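You operate a simulated robot arm through the tools that you are given. There is no shell and no other tool. Be economical: measure what you need, move in short steps, check, and stop when the job is done.

You run a simulated two-armed robot. Do the job below in one go: nothing can be reset, and whatever is moved stays where it is left.

JOB
Dampen the violet circle gently, vent open, until DAMP shows.
Fine: open the vent before the damp box's lid is shut and clamped; free the clamp at DAMP; the lid stays shut, the other small circles stay dry where they are.

Only the result counts: the job must be done as asked and must still hold three seconds after the hand-in. Knocking over, shifting, dropping, spilling or breaking anything else fails it. Lids that push on must go on centred and level and be pressed home; caps that screw on are set level and turned clockwise until they are tight.

ROBOT AND FRAMES
Two 7-joint arms with fingered hands on one trunk, on a base that drives. Base frame: it is fixed to the floor where the robot stands at the start and does not move with it; the origin is under the middle of the robot, x ahead of it, y to its left, z up. Lengths are in cm, angles in rad, forces in N, time in s.
The left shoulder is at the start at [13.9, 12.5, 117.9], the right one opposite. With the tool pointing down near the work surface each hand reaches from about 10 to 72 cm from the robot's upright axis, wherever it stands, measured 20 degrees to its own side. Places, roughly: blue clamp of the teal box [50, 30, 90]; blue pad with green band (9x6x4 cm) [70, 0, 90]; lid marked damp box [90, 20, 110]; screen of the teal box [50, 20, 90]; slider marked vent [80, -10, 90]. Payload 3.7 kg a hand.
The tool frame of a hand sits at the grasp point between the pads (the TCP): z along the fingers, y along the line on which they close. The tips reach 2.5 cm beyond it. The gripper opens to 8.8 cm. The gripper's body begins 2.9 cm behind the TCP. The gripper is a hand of 5 fingers: y runs from the thumb to the fingers, the wrist lies at [-1.3, -9.7, -16.2] in the tool frame.
Orientation is that of the tool frame in the base frame, as [roll, pitch, yaw] about the fixed x, y, z axes, in that order (R = Rz(yaw) Ry(pitch) Rx(roll)). With the fingers straight down and the wrist toward the robot, the tool's x, y and z point along [0, 1, 0], [1, 0, 0] and [0, 0, -1] of the base frame.

CONTROLS
- The arms move only by the tool play_rows. It takes "left_moves", "right_moves" or both (then of equal length, played together; a hand with none holds still); each is a list of rows, each a list of 2 entries, a list of its own where there are three numbers: the turn, a rotation vector about the base's x, y, z in units of 8 degrees (1.0 is 8 degrees), then the shift along the base's x, y, z in units of 25 mm (1.0 is 25 mm). In form: [[[ax, ay, az], [x, y, z]], ...]. A call has 1 to 10 rows; each row shifts and turns the commanded pose from where the row before left it. A call with a number of a shift or a turn outside -1 to 1 is refused whole. Rows are played at 5 a second. More than 5 cm and 0.15 rad between two rows, and nothing of the call is played. A pose out of reach is approached as far as the arm can. The call stops where the force on the tool passes 40 N (or 10 N more than at its start, if that is more) or the arm is blocked; 0.2 s more then pass. In this call time passes only in rows, and 0.2 s behind the last. The reply holds the time, the measured pose of the TCP, the force on the tool along the base axes, the opening and the grip force, in the units named above and with some noise, with the torque about the TCP (base axes, N m) and any sound that the robot's microphone picked up, and new pictures: "views" is both (left out), scene, wrist or none (wrist: the cameras of the hands that moved).
- Cameras (640 x 400 px; columns grow to the right, rows downward): "scene" is now at [24.28, 1.8, 134.06]; the picture's right is [0.18, -0.98, 0.00], its down [-0.36, -0.07, -0.93] and it looks along [0.91, 0.17, -0.37] (base axes); focal length 214 px, centre (320, 200). "left" rides on the left gripper at [-5.9, -7.9, -10.5] in its tool frame; the picture's right is [-0.73, -0.32, 0.61], its down [0.62, -0.68, 0.38] and it looks along [0.29, 0.66, 0.70] (tool axes); focal length 234 px, centre (320, 200). "right" rides on the right gripper at [5.9, -7.9, -10.5] in its tool frame; the picture's right is [-0.73, 0.32, -0.61], its down [-0.62, -0.68, 0.38] and it looks along [-0.29, 0.66, 0.70] (tool axes); focal length 234 px, centre (320, 200). There is no depth. A picture from a camera that has moved, and an enlarged one, comes with that camera's place and axes in the base frame and with its lens.
- raise_lower(by): slides the trunk up (or, below 0, down) by that many cm; the arms and the scene camera ride with it, the base frame stays. It gives what a move gives, with no picture.
- drive_base(legs): drives the robot by 1 to 6 legs, each [ahead, left, turn to the left] in cm, cm and rad, along the robot's own axes; the way and the turn of a leg run together, so that a leg with both is an arc; at most 150 cm and 3.142 rad a leg. The arms and the cameras ride along, it lands a little off, and it stops where it bumps. It gives what a move gives, and a new picture of the scene camera.
- move_fingers(index, middle, ring, little, thumb_bend, thumb_turn, hand): sets how far each is bent, from 0 (flat) to 100 (curled in); at 30 the hand is open as for a grip, at 70 the pads meet at the TCP. One left out holds its place. A second passes; each finger stops where it meets its share of the squeeze, and holds until it gets a number again. It is the only way to open and close the hand. It gives what a move gives, with no picture; readings hold the bend of each and the force on index, middle, ring, little, thumb and palm. thumb_turn goes from beside the hand (0) to across from the fingers (100), as for a grip.
- head_to(pan, tilt): turns the head with the scene camera to pan (to the left, within 1.396 rad either way) and tilt (down, from -0.506 to 1.204), counted from straight ahead of the robot. It gives what a move gives, and a new picture of the scene camera.
- inspect(camera, box): a new picture of the part [left, top, right, bottom] of that camera's present view, enlarged. It takes no simulated time.
- hand_in(): hands the job in; it is judged then, once.

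Work in short steps. Places have to be worked out from the pictures, the camera data and where the tool is seen: move nearer, look again, correct. Check each grasp and each placing, and mend what went wrong. You have 120 turns and 260 pictures in all, those below and enlarged ones among them. Open the grippers and draw the arms clear of the work before you hand the job in, unless the task says otherwise; then end with one line.

The tools are called after "Call:" as a command line: name --argument value ..., lists and objects as JSON in quotes. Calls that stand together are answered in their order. play_rows: Moves the arms, as the interface text tells. Its arguments: {"type":"object","properties":{"left_moves":{"type":"array","items":{"type":"array"}},"right_moves":{"type":"array","items":{"type":"array"}},"views":{"type":"string","enum":["both","scene","wrist","none"]}},"required":[]} The other tools are called the same way: raise_lower (by) slides the trunk up or down; move_fingers (index, middle, ring, little, thumb_bend, thumb_turn, hand) moves the fingers one by one; drive_base (legs) drives the base; head_to (pan, tilt) turns the head that bears the scene camera; inspect (camera, box) takes an enlarged picture of a part of a camera's view; hand_in () hands the job in.

At the start:

```text
clock: 0.0
left_tcp_pos: [47.85, 35.91, 136.7]
left_tool_rot: [-3.141, -0.001, 1.571]
left_ft_force: [0.4, -0.5, 0.4]
left_ft_torque: [-0.01, -0.03, 0.02]
left_width: 8.76
left_gripper_force: 0.1
left_shape: jaw
left_bend: [30.0, 30.0, 30.0, 30.0, 30.0, 98.0]
left_finger forces: [0.1, 0.0, 0.0, 0.0, 0.1, 0.1]
right_tcp_pos: [48.66, -10.32, 144.77]
right_tool_rot: [3.141, -0.001, 1.572]
right_ft_force: [0.7, 0.7, 0.1]
right_ft_torque: [0.02, -0.02, -0.01]
right_width: 8.75
right_gripper_force: 0.0
right_shape: jaw
right_bend: [30.0, 30.0, 30.0, 30.0, 30.0, 98.0]
right_finger forces: [0.0, 0.0, 0.0, 0.0, 0.1, 0.0]
trunk travel left (down, up): [-20.0, 21.5]
robot x, y, heading: [-0.04, 0.22, -0.0]
head pan, tilt: [0.18, 0.377]
```

scene: 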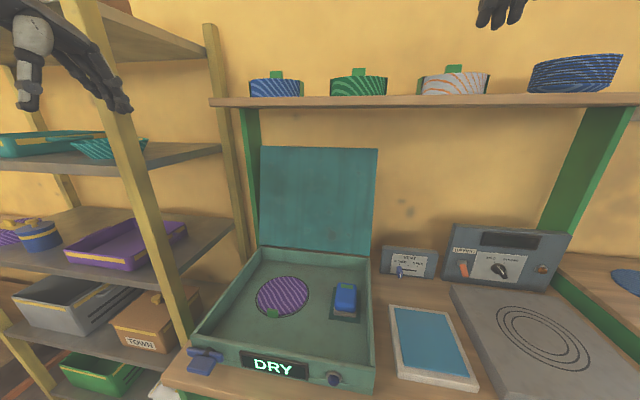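
right: 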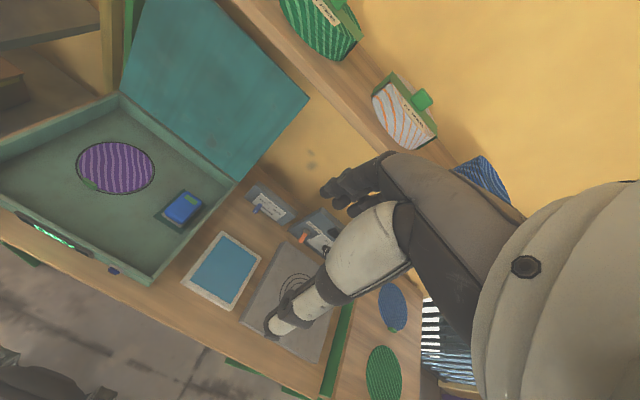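
left: 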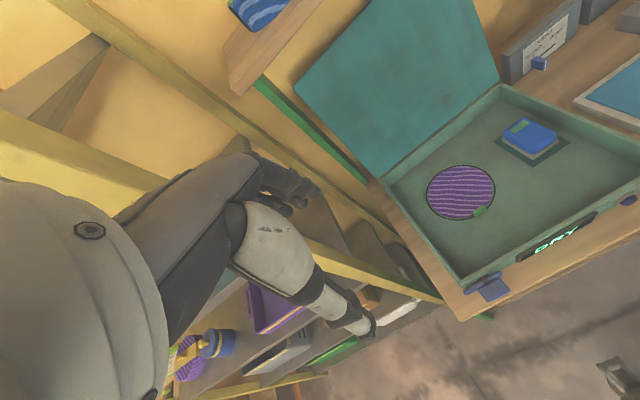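

The scene shows the open damp box with the violet circle and a blue pad inside, the vent panel to the right. I enlarge the key parts.

Call:
inspect --camera "scene" --box '[360, 220, 600, 370]'

Call:
inspect --camera "scene" --box '[160, 240, 400, 390]'

Call:
inspect --camera "left" --box '[380, 80, 640, 310]'

```text
2.67 times, centred on (480, 295) of scene
camera zoom: at [24.28, 1.8, 134.06], right [0.18, -0.98, 0.0], down [-0.36, -0.07, -0.93], along [0.91, 0.17, -0.37], focal length 572 px, centre (-107, -53)
```

zoom: 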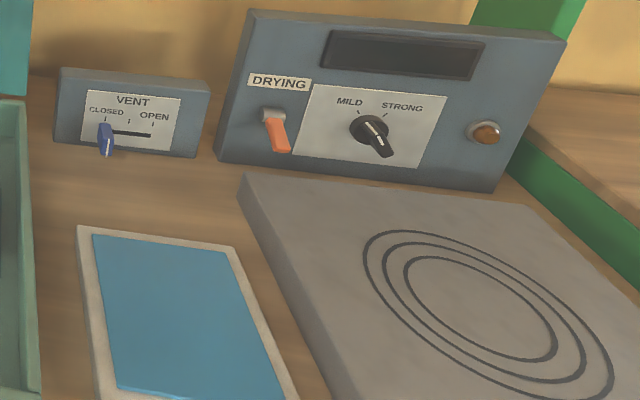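

```text
2.67 times, centred on (280, 315) of scene
camera zoom: at [24.28, 1.8, 134.06], right [0.18, -0.98, 0.0], down [-0.36, -0.07, -0.93], along [0.91, 0.17, -0.37], focal length 572 px, centre (427, -107)
```

zoom: 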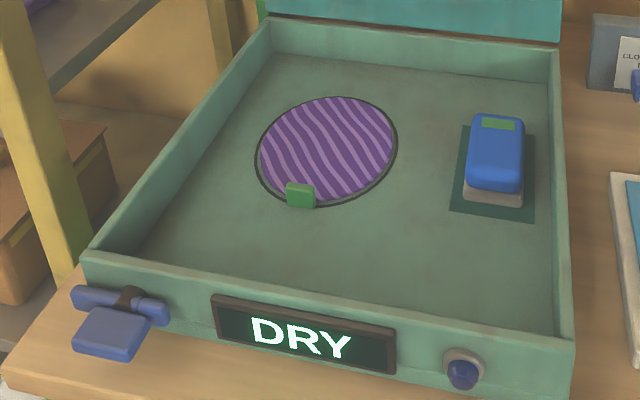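

```text
1.74 times, centred on (510, 195) of left
camera zoom: at [39.92, 29.97, 147.37], right [-0.32, -0.73, -0.61], down [-0.68, 0.62, -0.38], along [0.66, 0.29, -0.7], focal length 407 px, centre (-10, 209)
```

zoom: 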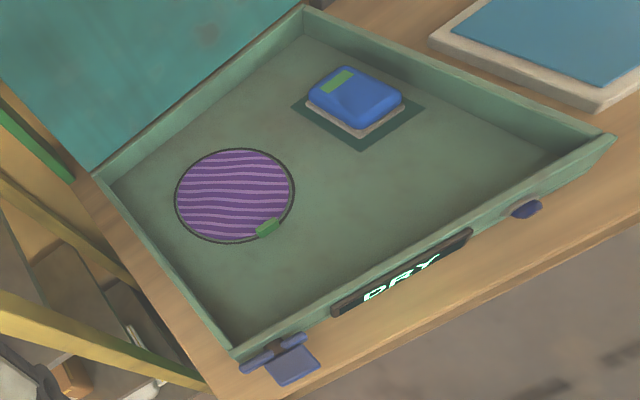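

Before acting I look around for other violet circles, pads and notes.

Call:
head_to --pan -0.7 --tilt 0.5

Call:
head_to --pan 0.9 --tilt 0.5

Call:
head_to --pan 0.1 --tilt 0.75

```text
clock: 1.2
left_tcp_pos: [47.86, 35.83, 136.68]
left_tool_rot: [3.141, -0.001, 1.571]
left_ft_force: [-0.4, -0.3, -0.4]
left_ft_torque: [0.0, -0.01, 0.02]
left_width: 8.76
left_gripper_force: 0.0
left_shape: jaw
left_bend: [30.0, 30.0, 30.0, 30.0, 30.0, 98.0]
left_finger forces: [0.0, 0.0, 0.1, 0.0, 0.0, 0.0]
right_tcp_pos: [48.68, -10.22, 144.67]
right_tool_rot: [3.141, 0.0, 1.569]
right_ft_force: [0.3, 0.0, 0.3]
right_ft_torque: [-0.03, 0.0, 0.02]
right_width: 8.77
right_gripper_force: 0.0
right_shape: jaw
right_bend: [30.0, 30.0, 30.0, 30.0, 30.0, 98.0]
right_finger forces: [0.0, 0.1, 0.0, 0.0, 0.0, 0.0]
trunk travel left (down, up): [-20.0, 21.5]
robot x, y, heading: [0.14, -0.22, -0.003]
head pan, tilt: [-0.7, 0.499]
camera scene: at [22.11, -5.7, 132.94], right [-0.64, -0.77, 0.0], down [-0.37, 0.31, -0.88], along [0.67, -0.57, -0.48], focal length 214 px, centre (320, 200)
```

scene: 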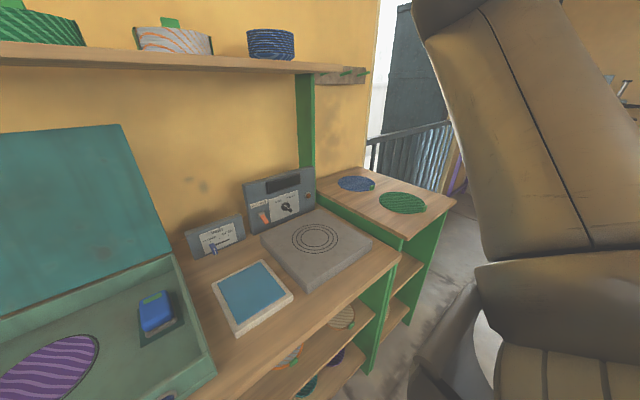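

```text
clock: 2.9
left_tcp_pos: [47.85, 35.75, 136.71]
left_tool_rot: [3.141, 0.001, 1.57]
left_ft_force: [-0.1, -0.2, -0.7]
left_ft_torque: [0.0, -0.02, -0.01]
left_width: 8.78
left_gripper_force: 0.1
left_shape: jaw
left_bend: [30.0, 30.0, 30.0, 30.0, 30.0, 98.0]
left_finger forces: [0.0, 0.0, 0.0, 0.1, 0.0, 0.0]
right_tcp_pos: [48.71, -10.29, 144.79]
right_tool_rot: [3.141, 0.0, 1.57]
right_ft_force: [0.8, 0.1, -0.6]
right_ft_torque: [0.01, 0.0, 0.01]
right_width: 8.77
right_gripper_force: 0.3
right_shape: jaw
right_bend: [30.0, 30.0, 30.0, 30.0, 30.0, 98.0]
right_finger forces: [0.0, 0.0, 0.0, 0.0, 0.0, 0.0]
trunk travel left (down, up): [-20.0, 21.5]
robot x, y, heading: [0.03, -0.17, -0.003]
head pan, tilt: [0.901, 0.499]
camera scene: at [20.8, 7.28, 132.94], right [0.78, -0.62, 0.0], down [-0.3, -0.38, -0.88], along [0.55, 0.69, -0.48], focal length 214 px, centre (320, 200)
```

scene: 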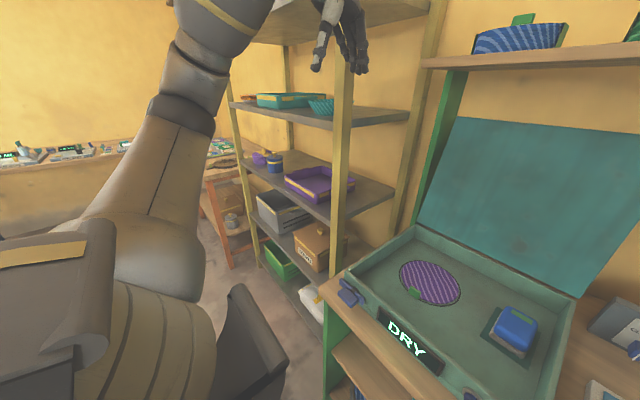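

```text
clock: 4.0
left_tcp_pos: [47.98, 35.81, 136.8]
left_tool_rot: [-3.142, 0.0, 1.57]
left_ft_force: [-1.4, 0.1, -0.1]
left_ft_torque: [0.02, -0.01, -0.01]
left_width: 8.77
left_gripper_force: 0.1
left_shape: jaw
left_bend: [30.0, 30.0, 30.0, 30.0, 30.0, 98.0]
left_finger forces: [0.0, 0.0, 0.0, 0.0, 0.0, 0.1]
right_tcp_pos: [48.71, -10.36, 144.76]
right_tool_rot: [-3.141, 0.001, 1.571]
right_ft_force: [0.0, -0.2, -0.6]
right_ft_torque: [0.02, 0.0, 0.0]
right_width: 8.75
right_gripper_force: 0.0
right_shape: jaw
right_bend: [30.0, 30.0, 30.0, 30.0, 30.0, 98.0]
right_finger forces: [0.1, 0.1, 0.0, 0.1, 0.1, 0.0]
trunk travel left (down, up): [-20.0, 21.5]
robot x, y, heading: [0.24, 0.25, 0.002]
head pan, tilt: [0.099, 0.75]
camera scene: at [23.39, 0.98, 130.75], right [0.1, -0.99, 0.0], down [-0.68, -0.07, -0.73], along [0.73, 0.07, -0.68], focal length 214 px, centre (320, 200)
```

scene: 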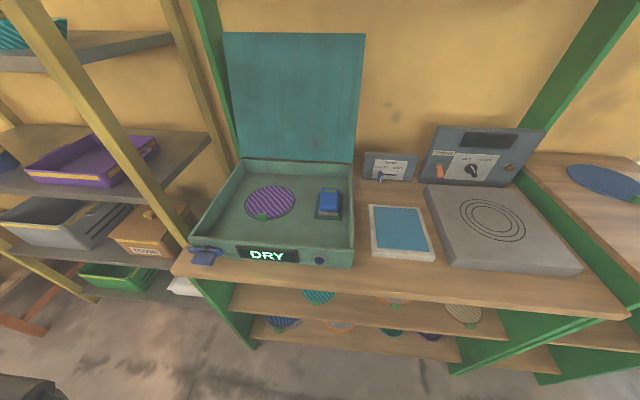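

The job's named places are clamp, pad, lid, screen and vent; I need to know what the pad and light-blue tray are. I enlarge them.

Call:
inspect --camera "scene" --box '[300, 170, 450, 270]'

Call:
inspect --camera "right" --box '[140, 170, 300, 320]'

Call:
inspect --camera "scene" --box '[170, 200, 350, 350]'

Call:
inspect --camera "scene" --box '[200, 20, 380, 140]'

```text
4.00 times, centred on (375, 220) of scene
camera zoom: at [23.39, 0.98, 130.75], right [0.1, -0.99, 0.0], down [-0.68, -0.07, -0.73], along [0.73, 0.07, -0.68], focal length 858 px, centre (100, 120)
```

zoom: 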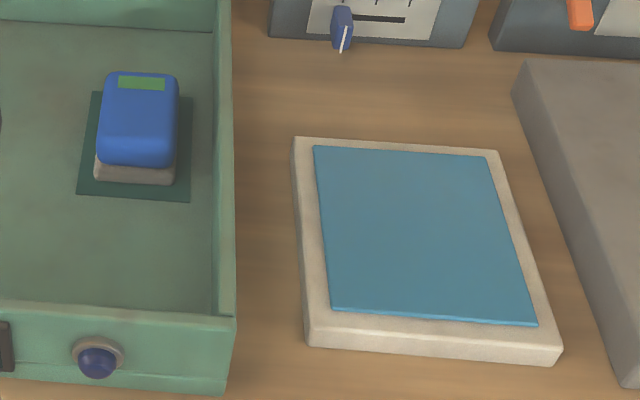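

```text
2.67 times, centred on (220, 245) of right
camera zoom: at [40.83, -4.33, 155.27], right [0.32, -0.73, 0.61], down [-0.68, -0.62, -0.38], along [0.66, -0.29, -0.7], focal length 624 px, centre (587, 80)
```

zoom: 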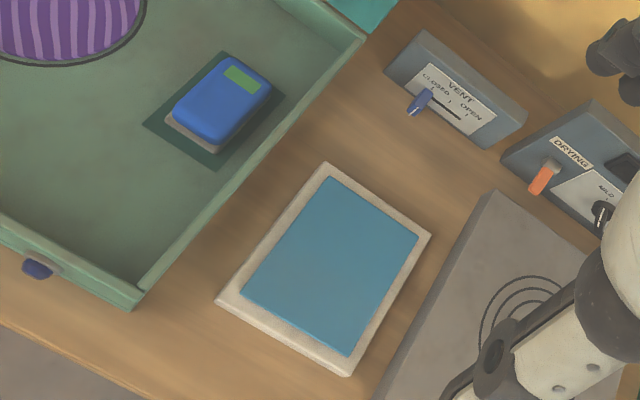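

```text
2.67 times, centred on (260, 275) of scene
camera zoom: at [23.39, 0.98, 130.75], right [0.1, -0.99, 0.0], down [-0.68, -0.07, -0.73], along [0.73, 0.07, -0.68], focal length 572 px, centre (480, 0)
```

zoom: 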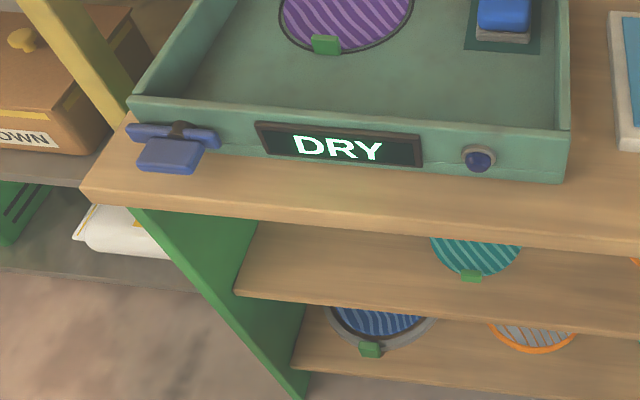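

```text
3.33 times, centred on (290, 80) of scene
camera zoom: at [23.39, 0.98, 130.75], right [0.1, -0.99, 0.0], down [-0.68, -0.07, -0.73], along [0.73, 0.07, -0.68], focal length 715 px, centre (420, 600)
```

zoom: 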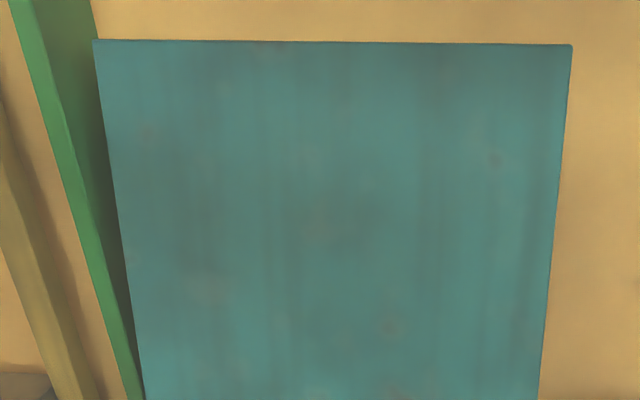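

The vent handle computes to about [83.5, -13.4, 87], beyond comfortable reach, so I drive a little nearer, watching for bumps.

Call:
drive_base --legs '[[12, 0, 0]]'

```text
clock: 5.2
left_tcp_pos: [59.61, 35.99, 136.81]
left_tool_rot: [3.141, 0.001, 1.574]
left_ft_force: [-0.3, -0.6, -0.2]
left_ft_torque: [0.03, -0.01, 0.02]
left_width: 8.78
left_gripper_force: 0.1
left_shape: jaw
left_bend: [30.0, 30.0, 30.0, 30.0, 30.0, 98.0]
left_finger forces: [0.0, 0.0, 0.1, 0.0, 0.0, 0.0]
right_tcp_pos: [60.51, -10.3, 144.93]
right_tool_rot: [-3.141, 0.001, 1.575]
right_ft_force: [-0.3, 0.3, 0.3]
right_ft_torque: [0.0, 0.04, 0.02]
right_width: 8.77
right_gripper_force: 0.1
right_shape: jaw
right_bend: [30.0, 30.0, 30.0, 30.0, 30.0, 98.0]
right_finger forces: [0.1, 0.1, 0.0, 0.0, 0.0, 0.0]
trunk travel left (down, up): [-20.0, 21.5]
robot x, y, heading: [11.71, 0.02, -0.002]
head pan, tilt: [0.099, 0.75]
camera scene: at [35.19, 1.03, 130.77], right [0.1, -0.99, 0.0], down [-0.68, -0.07, -0.73], along [0.73, 0.07, -0.68], focal length 214 px, centre (320, 200)
```

scene: 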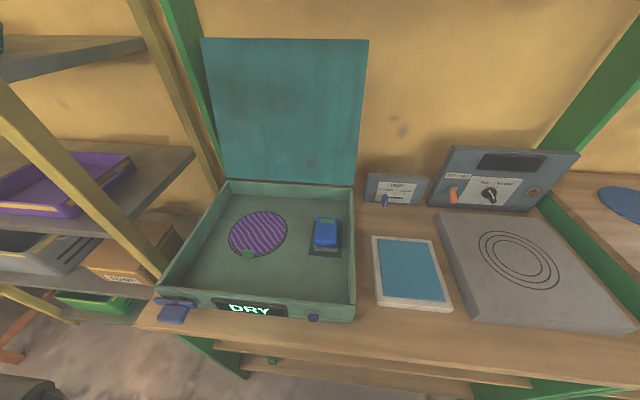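

No bump; 6 cm more would make the vent comfortable.

Call:
drive_base --legs '[[6, 0, 0]]'

Call:
inspect --camera "scene" --box '[350, 150, 450, 230]'

Call:
inspect --camera "right" --box '[0, 0, 640, 400]'

```text
clock: 6.2
left_tcp_pos: [65.64, 36.01, 136.86]
left_tool_rot: [3.141, 0.003, 1.576]
left_ft_force: [0.7, -0.5, 0.3]
left_ft_torque: [0.01, 0.03, 0.02]
left_width: 8.75
left_gripper_force: 0.0
left_shape: jaw
left_bend: [30.0, 30.0, 30.0, 30.0, 30.0, 98.0]
left_finger forces: [0.0, 0.0, 0.1, 0.1, 0.1, 0.0]
right_tcp_pos: [66.44, -10.19, 144.82]
right_tool_rot: [-3.14, -0.001, 1.574]
right_ft_force: [-0.5, 0.7, 0.1]
right_ft_torque: [0.02, 0.01, -0.03]
right_width: 8.74
right_gripper_force: 0.0
right_shape: jaw
right_bend: [30.0, 30.0, 30.0, 30.0, 30.0, 98.0]
right_finger forces: [0.1, 0.0, 0.0, 0.0, 0.1, 0.0]
trunk travel left (down, up): [-20.0, 21.5]
robot x, y, heading: [17.62, -0.02, 0.002]
head pan, tilt: [0.099, 0.75]
camera scene: at [41.23, 1.04, 130.76], right [0.1, -0.99, 0.0], down [-0.68, -0.07, -0.73], along [0.73, 0.07, -0.68], focal length 214 px, centre (320, 200)
```

scene: 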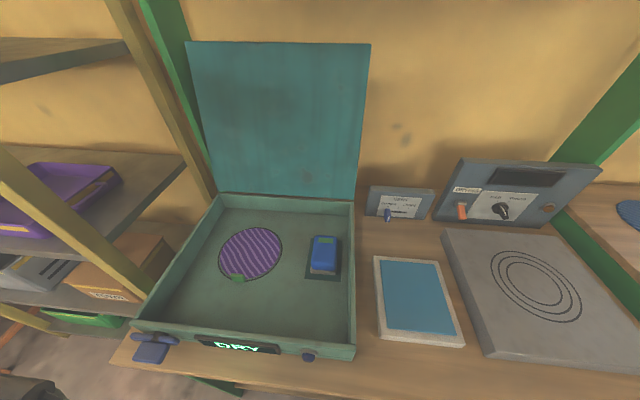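

```text
5.00 times, centred on (400, 190) of scene
camera zoom: at [41.23, 1.04, 130.76], right [0.1, -0.99, 0.0], down [-0.68, -0.07, -0.73], along [0.73, 0.07, -0.68], focal length 1072 px, centre (-80, 250)
```

zoom: 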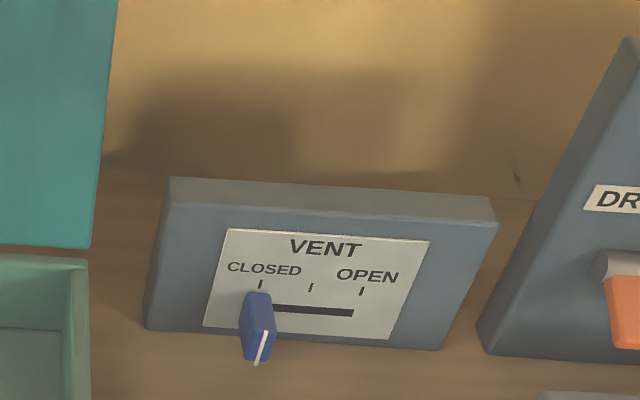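

```text
1.00 times, centred on (320, 200) of right (not enlarged: the box is as wide or as high as the picture)
camera zoom: at [58.65, -4.24, 155.3], right [0.32, -0.73, 0.61], down [-0.68, -0.63, -0.38], along [0.66, -0.29, -0.7], focal length 234 px, centre (320, 200)
```

zoom: 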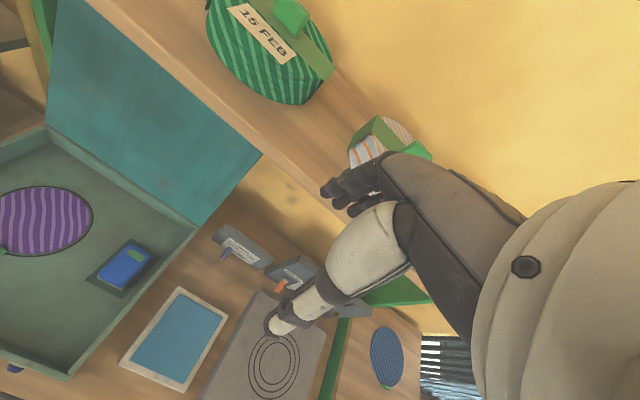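

The handle is at about [83.6, -13.6, 87], needing ~5 cm travel to -y. I'll shape the right hand with only the index extended for pushing, and look at its geometry.

Call:
move_fingers --hand "right" --index 10 --middle 95 --ring 95 --little 95 --thumb_bend 90

Call:
head_to --pan -0.4 --tilt 0.0

Call:
inspect --camera "right" --box '[200, 100, 460, 360]'

```text
clock: 7.2
left_tcp_pos: [65.73, 36.05, 136.76]
left_tool_rot: [3.14, -0.001, 1.575]
left_ft_force: [0.1, 0.4, -0.4]
left_ft_torque: [-0.01, 0.01, 0.0]
left_width: 8.77
left_gripper_force: 0.1
left_shape: jaw
left_bend: [30.0, 30.0, 30.0, 30.0, 30.0, 98.0]
left_finger forces: [0.1, 0.1, 0.0, 0.0, 0.0, 0.0]
right_tcp_pos: [66.56, -10.26, 144.72]
right_tool_rot: [-3.141, 0.0, 1.572]
right_ft_force: [0.2, 0.6, 0.2]
right_ft_torque: [-0.02, -0.02, -0.01]
right_width: 3.59
right_gripper_force: 0.0
right_shape: fingers
right_bend: [10.0, 95.0, 95.0, 95.0, 90.0, 98.0]
right_finger forces: [0.0, 0.0, 0.0, 0.0, 0.0, 0.0]
trunk travel left (down, up): [-20.0, 21.5]
robot x, y, heading: [18.07, 0.09, 0.005]
head pan, tilt: [0.099, 0.75]
```

```text
clock: 8.3
left_tcp_pos: [65.53, 35.95, 136.77]
left_tool_rot: [3.14, -0.001, 1.574]
left_ft_force: [-0.8, -0.5, -0.4]
left_ft_torque: [0.01, 0.02, 0.02]
left_width: 8.76
left_gripper_force: 0.0
left_shape: jaw
left_bend: [30.0, 30.0, 30.0, 30.0, 30.0, 98.0]
left_finger forces: [0.1, 0.1, 0.1, 0.0, 0.0, 0.0]
right_tcp_pos: [66.48, -10.24, 144.68]
right_tool_rot: [3.141, 0.001, 1.57]
right_ft_force: [-0.3, 0.9, 0.7]
right_ft_torque: [0.0, -0.02, -0.01]
right_width: 3.62
right_gripper_force: 0.1
right_shape: fingers
right_bend: [10.0, 95.0, 95.0, 95.0, 90.0, 98.0]
right_finger forces: [0.0, 0.1, 0.0, 0.1, 0.0, 0.0]
trunk travel left (down, up): [-20.0, 21.5]
robot x, y, heading: [17.89, -0.07, 0.002]
head pan, tilt: [-0.4, 0.0]
camera scene: at [41.26, -3.29, 137.55], right [-0.39, -0.92, 0.0], down [0.0, 0.0, -1.0], along [0.92, -0.39, 0.0], focal length 214 px, centre (320, 200)
```

scene: 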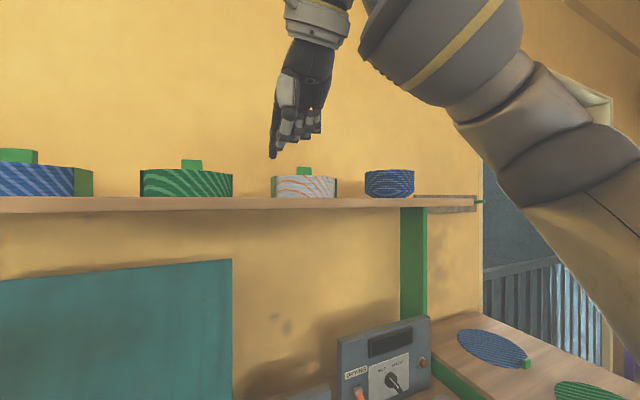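

```text
1.54 times, centred on (330, 230) of right
camera zoom: at [58.64, -4.24, 155.27], right [0.32, -0.73, 0.61], down [-0.68, -0.63, -0.38], along [0.66, -0.29, -0.7], focal length 360 px, centre (305, 154)
```

zoom: 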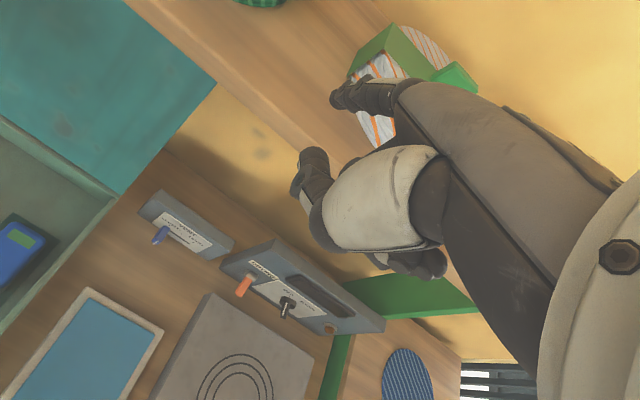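

Index tip sits about [+7.5, +1.2, -0.8] from the TCP. I lower the hand in front of the vent panel in open space, watching with the head.

Call:
head_to --pan -0.3 --tilt 0.7

Call:
play_rows --right_moves '[[[0, 0, 0], [0, 0, -1]], [[0, 0, 0], [0, 0, -1]], [[0, 0, 0], [0, 0, -1]], [[0, 0, 0], [0, 0, -1]], [[0, 0, 0], [0, 0, -1]], [[0, 0, 0], [0, 0, -1]], [[0, 0, 0], [0, 0, -1]], [[0, 0, 0], [0, 0, -1]], [[0, 0, 0], [0, 0, -1]], [[0, 0, 0], [0, 0, -1]]]' --views "none"

Call:
play_rows --right_moves '[[[0, 0, 0], [0, 0, -1]], [[0, 0, 0], [0, 0, -1]], [[0, 0, 0], [0, 0, -1]], [[0, 0, 0], [0, 0, -1]], [[0, 0, 0], [0, 0, -1]], [[0, 0, 0], [0, 0, -1]], [[0, 0, 0], [0, 0, -1]], [[0, 0, 0], [0, 0, -1]]]'

```text
clock: 9.4
left_tcp_pos: [65.53, 36.05, 136.79]
left_tool_rot: [3.14, -0.002, 1.574]
left_ft_force: [1.2, 0.5, -0.3]
left_ft_torque: [0.02, 0.01, -0.01]
left_width: 8.75
left_gripper_force: 0.0
left_shape: jaw
left_bend: [30.0, 30.0, 30.0, 30.0, 30.0, 98.0]
left_finger forces: [0.0, 0.0, 0.1, 0.0, 0.1, 0.1]
right_tcp_pos: [66.47, -10.15, 144.83]
right_tool_rot: [3.142, 0.001, 1.573]
right_ft_force: [0.7, -0.1, 1.1]
right_ft_torque: [0.01, 0.0, 0.0]
right_width: 3.56
right_gripper_force: 0.0
right_shape: fingers
right_bend: [10.0, 95.0, 95.0, 95.0, 90.0, 98.0]
right_finger forces: [0.0, 0.1, 0.0, 0.1, 0.1, 0.0]
trunk travel left (down, up): [-20.0, 21.5]
robot x, y, heading: [17.9, -0.11, 0.002]
head pan, tilt: [-0.3, 0.7]
camera scene: at [41.08, -2.3, 131.18], right [-0.29, -0.96, 0.0], down [-0.61, 0.19, -0.77], along [0.73, -0.23, -0.64], focal length 214 px, centre (320, 200)
```

scene: 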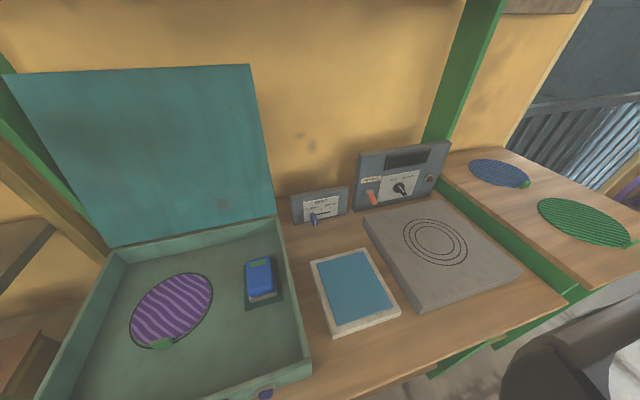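

```text
clock: 11.6
left_tcp_pos: [65.65, 35.95, 136.74]
left_tool_rot: [-3.14, -0.001, 1.575]
left_ft_force: [0.0, -0.3, 0.3]
left_ft_torque: [-0.01, -0.02, -0.02]
left_width: 8.79
left_gripper_force: 0.1
left_shape: jaw
left_bend: [30.0, 30.0, 30.0, 30.0, 30.0, 98.0]
left_finger forces: [0.0, 0.0, 0.0, 0.0, 0.1, 0.1]
right_tcp_pos: [66.57, -10.28, 119.74]
right_tool_rot: [-3.14, -0.002, 1.571]
right_ft_force: [0.1, 0.0, 0.5]
right_ft_torque: [0.04, 0.03, -0.02]
right_width: 3.56
right_gripper_force: 0.0
right_shape: fingers
right_bend: [10.0, 95.0, 95.0, 95.0, 90.0, 98.0]
right_finger forces: [0.0, 0.1, 0.0, 0.0, 0.1, 0.0]
trunk travel left (down, up): [-20.0, 21.5]
robot x, y, heading: [17.89, -0.24, 0.003]
head pan, tilt: [-0.3, 0.7]
```

```text
clock: 13.4
left_tcp_pos: [65.54, 35.9, 136.74]
left_tool_rot: [3.14, 0.0, 1.575]
left_ft_force: [-0.4, 0.1, -0.1]
left_ft_torque: [0.0, 0.02, 0.02]
left_width: 8.77
left_gripper_force: 0.0
left_shape: jaw
left_bend: [30.0, 30.0, 30.0, 30.0, 30.0, 98.0]
left_finger forces: [0.1, 0.0, 0.0, 0.0, 0.0, 0.1]
right_tcp_pos: [66.33, -10.4, 99.84]
right_tool_rot: [-3.14, 0.0, 1.574]
right_ft_force: [0.0, 1.0, -0.1]
right_ft_torque: [0.0, -0.01, -0.02]
right_width: 3.6
right_gripper_force: 0.0
right_shape: fingers
right_bend: [10.0, 95.0, 95.0, 95.0, 90.0, 98.0]
right_finger forces: [0.0, 0.1, 0.1, 0.0, 0.0, 0.0]
trunk travel left (down, up): [-20.0, 21.5]
robot x, y, heading: [17.76, 0.07, 0.006]
head pan, tilt: [-0.3, 0.7]
camera scene: at [41.08, -2.33, 131.17], right [-0.29, -0.96, 0.0], down [-0.62, 0.19, -0.76], along [0.73, -0.22, -0.64], focal length 214 px, centre (320, 200)
camera right: at [58.5, -4.43, 110.39], right [0.32, -0.73, 0.61], down [-0.68, -0.63, -0.38], along [0.66, -0.29, -0.7], focal length 234 px, centre (320, 200)
```

scene: 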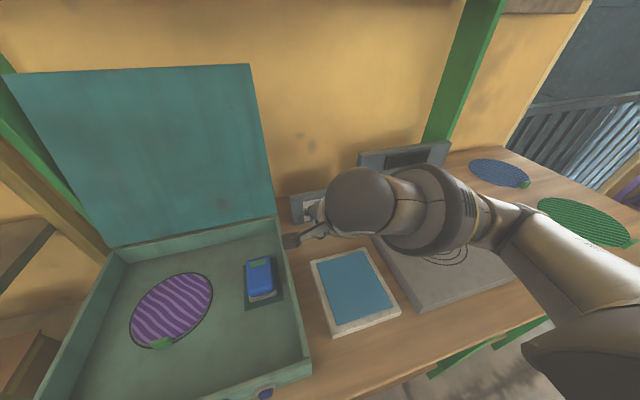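
right: 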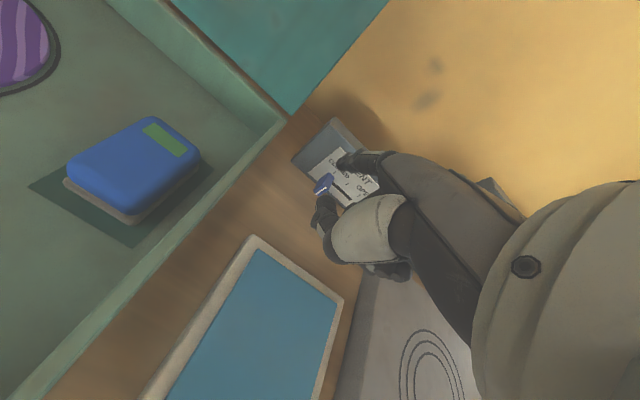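

Hand clear. I go forward 9 cm at this height, then down beside the handle (left of it).

Call:
play_rows --right_moves '[[[0, 0, 0], [0.9, 0, 0]], [[0, 0, 0], [0.9, 0, 0]], [[0, 0, 0], [0.9, 0, 0]], [[0, 0, 0], [0.8, 0, 0]], [[0, 0, 0], [0, 0, -0.8]], [[0, 0, 0], [0, 0, -0.8]], [[0, 0, 0], [0, 0, -0.8]]]'

```text
clock: 15.0
left_tcp_pos: [65.59, 35.91, 136.83]
left_tool_rot: [3.138, -0.002, 1.574]
left_ft_force: [0.4, 0.2, -0.5]
left_ft_torque: [0.01, 0.02, 0.01]
left_width: 8.76
left_gripper_force: 0.0
left_shape: jaw
left_bend: [30.0, 30.0, 30.0, 30.0, 30.0, 98.0]
left_finger forces: [0.0, 0.1, 0.1, 0.0, 0.0, 0.0]
right_tcp_pos: [75.17, -10.18, 93.93]
right_tool_rot: [-3.141, -0.002, 1.571]
right_ft_force: [-0.2, -0.2, 0.5]
right_ft_torque: [0.0, 0.02, -0.01]
right_width: 3.59
right_gripper_force: 0.1
right_shape: fingers
right_bend: [10.0, 95.0, 95.0, 95.0, 90.0, 98.0]
right_finger forces: [0.1, 0.0, 0.0, 0.1, 0.0, 0.0]
trunk travel left (down, up): [-20.0, 21.5]
robot x, y, heading: [17.73, 0.11, 0.002]
head pan, tilt: [-0.3, 0.7]
camera scene: at [41.08, -2.31, 131.17], right [-0.29, -0.96, 0.0], down [-0.62, 0.19, -0.76], along [0.73, -0.22, -0.64], focal length 214 px, centre (320, 200)
camera right: at [67.22, -4.25, 104.4], right [0.32, -0.73, 0.61], down [-0.68, -0.62, -0.38], along [0.66, -0.29, -0.7], focal length 234 px, centre (320, 200)
```

scene: 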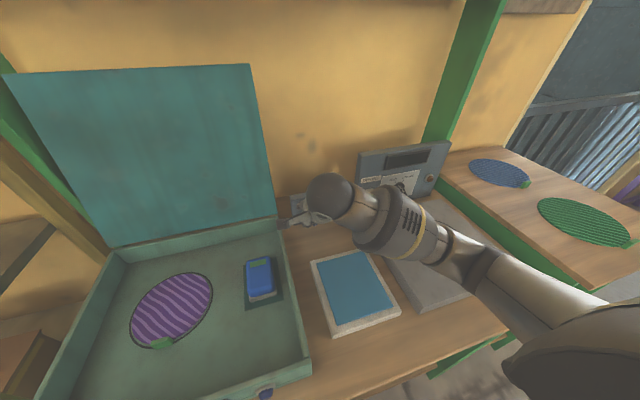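
right: 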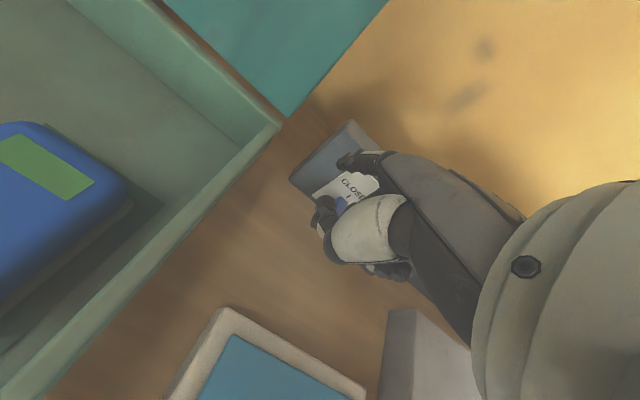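

Now down ~5.5 cm to bring the index beside the handle.

Call:
play_rows --right_moves '[[[0, 0, 0], [0, 0, -0.75]], [[0, 0, 0], [0, 0, -0.75]], [[0, 0, 0], [0, 0, -0.6]]]' --views "wrist"

Call:
inspect --camera "right" --box '[260, 100, 460, 300]'

Call:
inspect --camera "scene" --box '[250, 160, 400, 260]'

```text
clock: 15.8
left_tcp_pos: [65.64, 35.98, 136.7]
left_tool_rot: [3.14, 0.001, 1.574]
left_ft_force: [-0.4, -1.0, 0.9]
left_ft_torque: [0.0, -0.02, 0.02]
left_width: 8.76
left_gripper_force: 0.0
left_shape: jaw
left_bend: [30.0, 30.0, 30.0, 30.0, 30.0, 98.0]
left_finger forces: [0.1, 0.0, 0.0, 0.0, 0.1, 0.0]
right_tcp_pos: [75.25, -10.23, 88.35]
right_tool_rot: [3.141, 0.0, 1.574]
right_ft_force: [-0.2, -0.4, -0.4]
right_ft_torque: [0.04, 0.01, -0.02]
right_width: 3.57
right_gripper_force: 0.0
right_shape: fingers
right_bend: [10.0, 95.0, 95.0, 95.0, 90.0, 98.0]
right_finger forces: [0.0, 0.0, 0.0, 0.0, 0.1, 0.0]
trunk travel left (down, up): [-20.0, 21.5]
robot x, y, heading: [18.06, -0.42, 0.002]
head pan, tilt: [-0.3, 0.7]
camera right: at [67.29, -4.16, 98.9], right [0.33, -0.73, 0.61], down [-0.68, -0.63, -0.38], along [0.66, -0.29, -0.7], focal length 234 px, centre (320, 200)
```

right: 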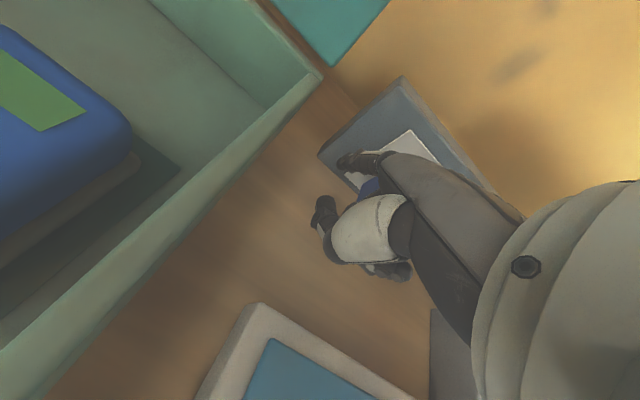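

```text
2.00 times, centred on (360, 200) of right
camera zoom: at [67.29, -4.16, 98.9], right [0.33, -0.73, 0.61], down [-0.68, -0.63, -0.38], along [0.66, -0.29, -0.7], focal length 468 px, centre (240, 200)
```

zoom: 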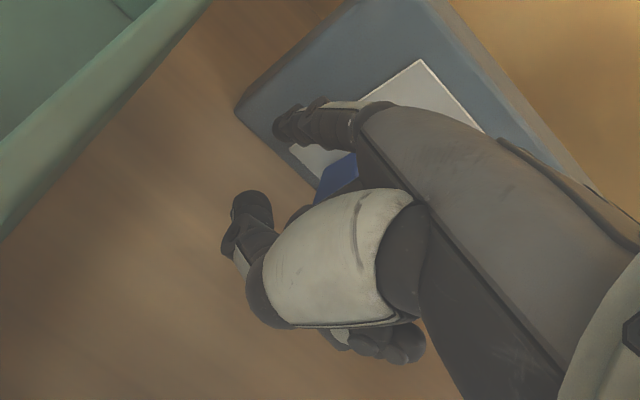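

```text
4.00 times, centred on (325, 210) of scene
camera zoom: at [41.08, -2.29, 131.17], right [-0.29, -0.96, 0.0], down [-0.62, 0.19, -0.76], along [0.73, -0.23, -0.64], focal length 858 px, centre (300, 160)
```

zoom: 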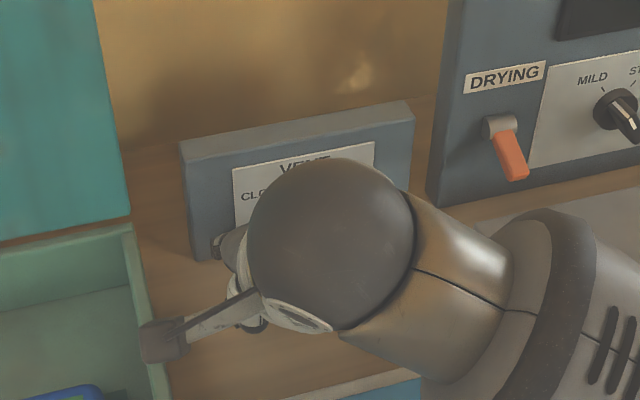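

The index is left of the handle, touching nothing. I sweep it to the right.

Call:
play_rows --right_moves '[[[0, 0, 0], [0, -0.4, 0]], [[0, 0, 0], [0, -0.4, 0]], [[0, 0, 0], [0, -0.4, 0]], [[0, 0, 0], [0, -0.4, 0]]]' --views "none"

Call:
inspect --camera "right" --box '[260, 100, 460, 300]'

Call:
inspect --camera "scene" --box '[250, 160, 400, 260]'

```text
clock: 16.8
left_tcp_pos: [65.61, 36.11, 136.62]
left_tool_rot: [3.139, 0.002, 1.574]
left_ft_force: [0.4, 0.2, 0.1]
left_ft_torque: [0.0, 0.0, -0.02]
left_width: 8.75
left_gripper_force: 0.1
left_shape: jaw
left_bend: [30.0, 30.0, 30.0, 30.0, 30.0, 98.0]
left_finger forces: [0.0, 0.0, 0.0, 0.0, 0.0, 0.0]
right_tcp_pos: [75.25, -13.93, 88.53]
right_tool_rot: [-3.14, 0.0, 1.574]
right_ft_force: [0.2, 3.0, -1.1]
right_ft_torque: [0.02, 0.08, 0.18]
right_width: 3.59
right_gripper_force: 1.3
right_shape: fingers
right_bend: [10.0, 95.0, 95.0, 95.0, 90.0, 98.0]
right_finger forces: [2.9, 0.1, 0.0, 0.1, 0.0, 0.0]
trunk travel left (down, up): [-20.0, 21.5]
robot x, y, heading: [17.78, -0.21, 0.001]
head pan, tilt: [-0.3, 0.7]
```

```text
2.00 times, centred on (360, 200) of right
camera zoom: at [67.33, -8.09, 99.0], right [0.33, -0.72, 0.61], down [-0.68, -0.63, -0.38], along [0.66, -0.29, -0.7], focal length 468 px, centre (240, 200)
```

zoom: 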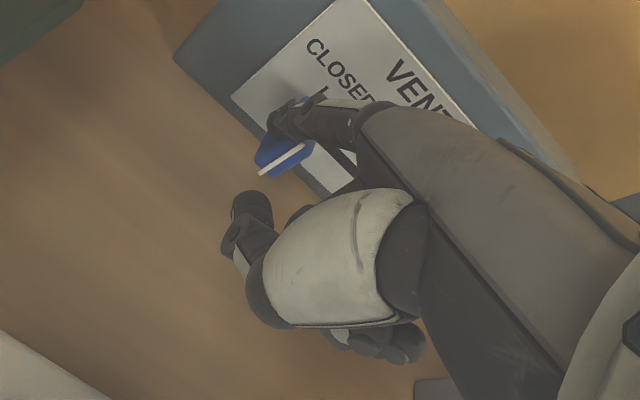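

```text
4.00 times, centred on (325, 210) of scene
camera zoom: at [41.09, -2.25, 131.17], right [-0.29, -0.96, 0.0], down [-0.62, 0.19, -0.76], along [0.73, -0.22, -0.64], focal length 858 px, centre (300, 160)
```

zoom: 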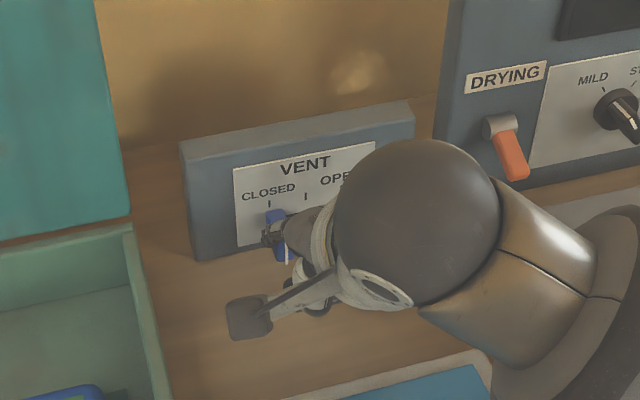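

The index is pushing the handle with 3 N and the panel stays still. I continue.

Call:
play_rows --right_moves '[[[0, 0, 0], [0, -0.4, 0]], [[0, 0, 0], [0, -0.4, 0]], [[0, 0, 0], [0, -0.4, 0]], [[0, 0, 0], [0, -0.4, 0]]]' --views "none"

Call:
inspect --camera "right" --box '[260, 100, 460, 300]'

Call:
inspect --camera "scene" --box '[250, 160, 400, 260]'

```text
clock: 17.8
left_tcp_pos: [65.69, 35.91, 136.71]
left_tool_rot: [3.139, -0.001, 1.572]
left_ft_force: [-0.7, -0.3, -0.1]
left_ft_torque: [0.01, 0.0, 0.01]
left_width: 8.78
left_gripper_force: 0.1
left_shape: jaw
left_bend: [30.0, 30.0, 30.0, 30.0, 30.0, 98.0]
left_finger forces: [0.0, 0.1, 0.1, 0.0, 0.0, 0.0]
right_tcp_pos: [75.4, -18.21, 88.67]
right_tool_rot: [3.141, -0.001, 1.573]
right_ft_force: [-0.8, -0.5, -0.5]
right_ft_torque: [-0.01, 0.0, -0.01]
right_width: 3.57
right_gripper_force: 0.0
right_shape: fingers
right_bend: [10.0, 95.0, 95.0, 95.0, 90.0, 98.0]
right_finger forces: [0.0, 0.0, 0.1, 0.0, 0.1, 0.0]
trunk travel left (down, up): [-20.0, 21.5]
robot x, y, heading: [17.85, -0.01, 0.002]
head pan, tilt: [-0.3, 0.7]
```

```text
2.00 times, centred on (360, 200) of right
camera zoom: at [67.48, -12.25, 99.13], right [0.32, -0.73, 0.61], down [-0.68, -0.63, -0.38], along [0.66, -0.29, -0.7], focal length 468 px, centre (240, 200)
```

zoom: 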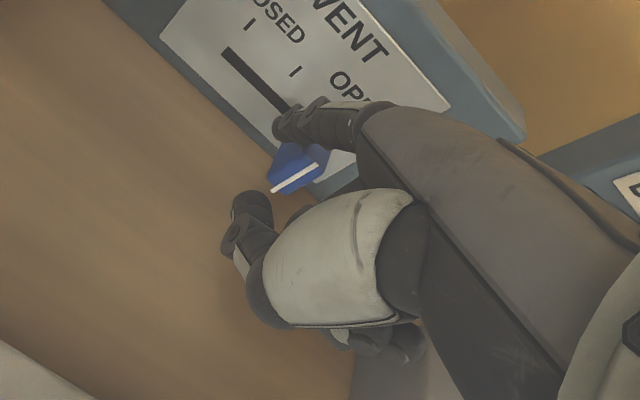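

```text
4.00 times, centred on (325, 210) of scene
camera zoom: at [41.07, -2.32, 131.18], right [-0.29, -0.96, 0.0], down [-0.62, 0.19, -0.76], along [0.73, -0.23, -0.64], focal length 858 px, centre (300, 160)
```

zoom: 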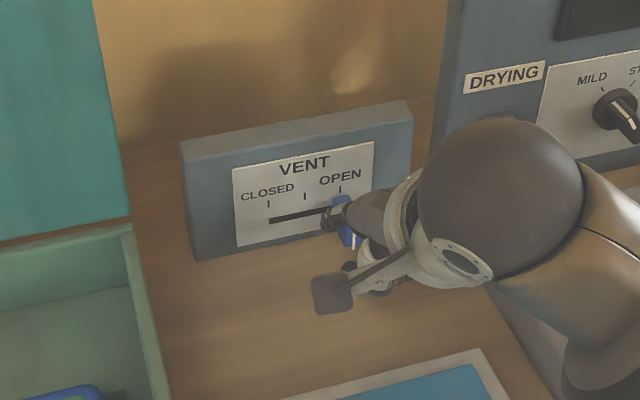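

The handle is at OPEN (force dropped, like a detent). I push a little more to reach the stop.

Call:
play_rows --right_moves '[[[0, 0, 0], [0, -0.15, 0]], [[0, 0, 0], [0, -0.15, 0]]]' --views "none"

Call:
inspect --camera "scene" --box '[250, 160, 400, 260]'

```text
clock: 18.4
left_tcp_pos: [65.61, 35.99, 136.71]
left_tool_rot: [3.141, 0.002, 1.576]
left_ft_force: [0.1, -0.2, -0.5]
left_ft_torque: [-0.02, 0.02, -0.01]
left_width: 8.79
left_gripper_force: 0.1
left_shape: jaw
left_bend: [30.0, 30.0, 30.0, 30.0, 30.0, 98.0]
left_finger forces: [0.0, 0.0, 0.0, 0.0, 0.0, 0.0]
right_tcp_pos: [75.3, -18.86, 88.7]
right_tool_rot: [3.142, 0.001, 1.574]
right_ft_force: [-0.5, 0.1, 0.4]
right_ft_torque: [-0.02, 0.0, 0.06]
right_width: 3.6
right_gripper_force: 0.2
right_shape: fingers
right_bend: [10.0, 95.0, 95.0, 95.0, 90.0, 98.0]
right_finger forces: [0.8, 0.1, 0.0, 0.0, 0.1, 0.0]
trunk travel left (down, up): [-20.0, 21.5]
robot x, y, heading: [17.78, -0.26, -0.001]
head pan, tilt: [-0.3, 0.7]
```

```text
4.00 times, centred on (325, 210) of scene
camera zoom: at [41.08, -2.28, 131.17], right [-0.29, -0.96, 0.0], down [-0.62, 0.19, -0.76], along [0.73, -0.22, -0.64], focal length 858 px, centre (300, 160)
```

zoom: 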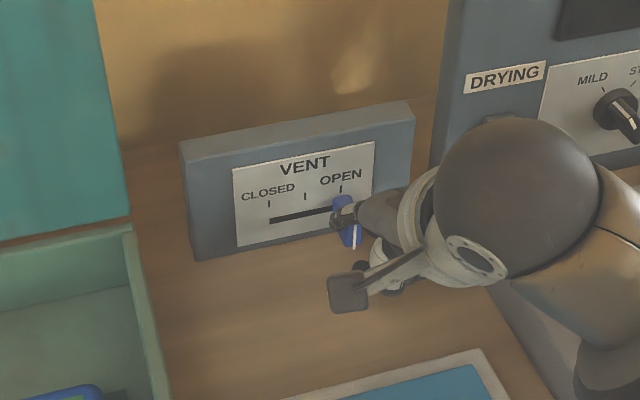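

Vent reads OPEN. I back the finger off, then raise and retreat the hand; next comes the lid (top edge ~x 90, z 125, right edge y ≈ -3.5).

Call:
play_rows --right_moves '[[[0, 0, 0], [0, 0.3, 0]], [[0, 0, 0], [-0.5, 0, 0.5]], [[0, 0, 0], [-0.7, -0.5, 1]], [[0, 0, 0], [-0.7, -0.5, 1]], [[0, 0, 0], [-0.7, -0.5, 1]], [[0, 0, 0], [-0.7, -0.5, 1]], [[0, 0, 0], [-0.7, -0.5, 1]]]' --views "none"

Call:
head_to --pan -0.2 --tilt 0.35

Call:
inspect --camera "scene" --box '[240, 160, 440, 300]'

```text
clock: 20.0
left_tcp_pos: [65.57, 35.97, 136.75]
left_tool_rot: [3.139, -0.001, 1.574]
left_ft_force: [-0.5, 0.3, 0.3]
left_ft_torque: [-0.01, 0.0, 0.02]
left_width: 8.82
left_gripper_force: 0.0
left_shape: jaw
left_bend: [30.0, 30.0, 30.0, 30.0, 30.0, 98.0]
left_finger forces: [0.1, 0.0, 0.1, 0.1, 0.0, 0.0]
right_tcp_pos: [66.3, -24.23, 102.43]
right_tool_rot: [-3.139, 0.001, 1.574]
right_ft_force: [0.3, -0.4, -0.2]
right_ft_torque: [0.0, 0.04, 0.0]
right_width: 3.58
right_gripper_force: 0.0
right_shape: fingers
right_bend: [10.0, 95.0, 95.0, 95.0, 90.0, 98.0]
right_finger forces: [0.0, 0.0, 0.0, 0.0, 0.0, 0.1]
right hand out of reach, approached as far as the arm can: row 7
trunk travel left (down, up): [-20.0, 21.5]
robot x, y, heading: [17.98, -0.09, 0.001]
head pan, tilt: [-0.3, 0.7]
```

```text
clock: 20.8
left_tcp_pos: [65.62, 35.91, 136.7]
left_tool_rot: [3.139, 0.0, 1.574]
left_ft_force: [-0.5, -0.1, -0.6]
left_ft_torque: [-0.01, -0.04, -0.03]
left_width: 8.76
left_gripper_force: 0.0
left_shape: jaw
left_bend: [30.0, 30.0, 30.0, 30.0, 30.0, 98.0]
left_finger forces: [0.0, 0.0, 0.0, 0.1, 0.0, 0.0]
right_tcp_pos: [66.41, -24.31, 102.46]
right_tool_rot: [-3.141, 0.001, 1.574]
right_ft_force: [0.0, -0.1, -0.2]
right_ft_torque: [-0.02, 0.02, -0.01]
right_width: 3.61
right_gripper_force: 0.0
right_shape: fingers
right_bend: [10.0, 95.0, 95.0, 95.0, 90.0, 98.0]
right_finger forces: [0.1, 0.1, 0.0, 0.1, 0.0, 0.0]
trunk travel left (down, up): [-20.0, 21.5]
robot x, y, heading: [17.79, -0.16, 0.002]
head pan, tilt: [-0.201, 0.351]
camera scene: at [42.08, -1.65, 134.3], right [-0.2, -0.98, 0.0], down [-0.34, 0.07, -0.94], along [0.92, -0.19, -0.34], focal length 214 px, centre (320, 200)
```

scene: 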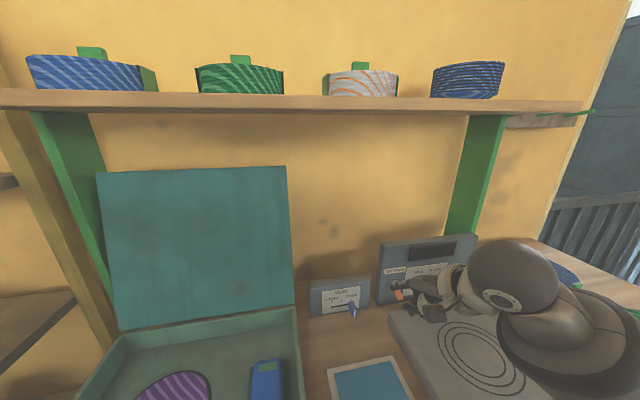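

```text
2.86 times, centred on (340, 230) of scene
camera zoom: at [42.08, -1.65, 134.3], right [-0.2, -0.98, 0.0], down [-0.34, 0.07, -0.94], along [0.92, -0.19, -0.34], focal length 613 px, centre (263, 114)
```

zoom: 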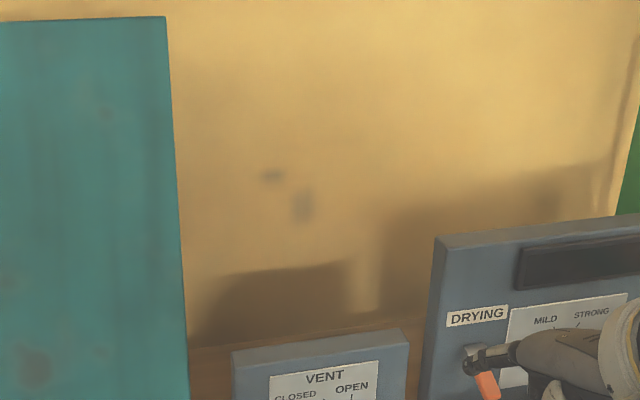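

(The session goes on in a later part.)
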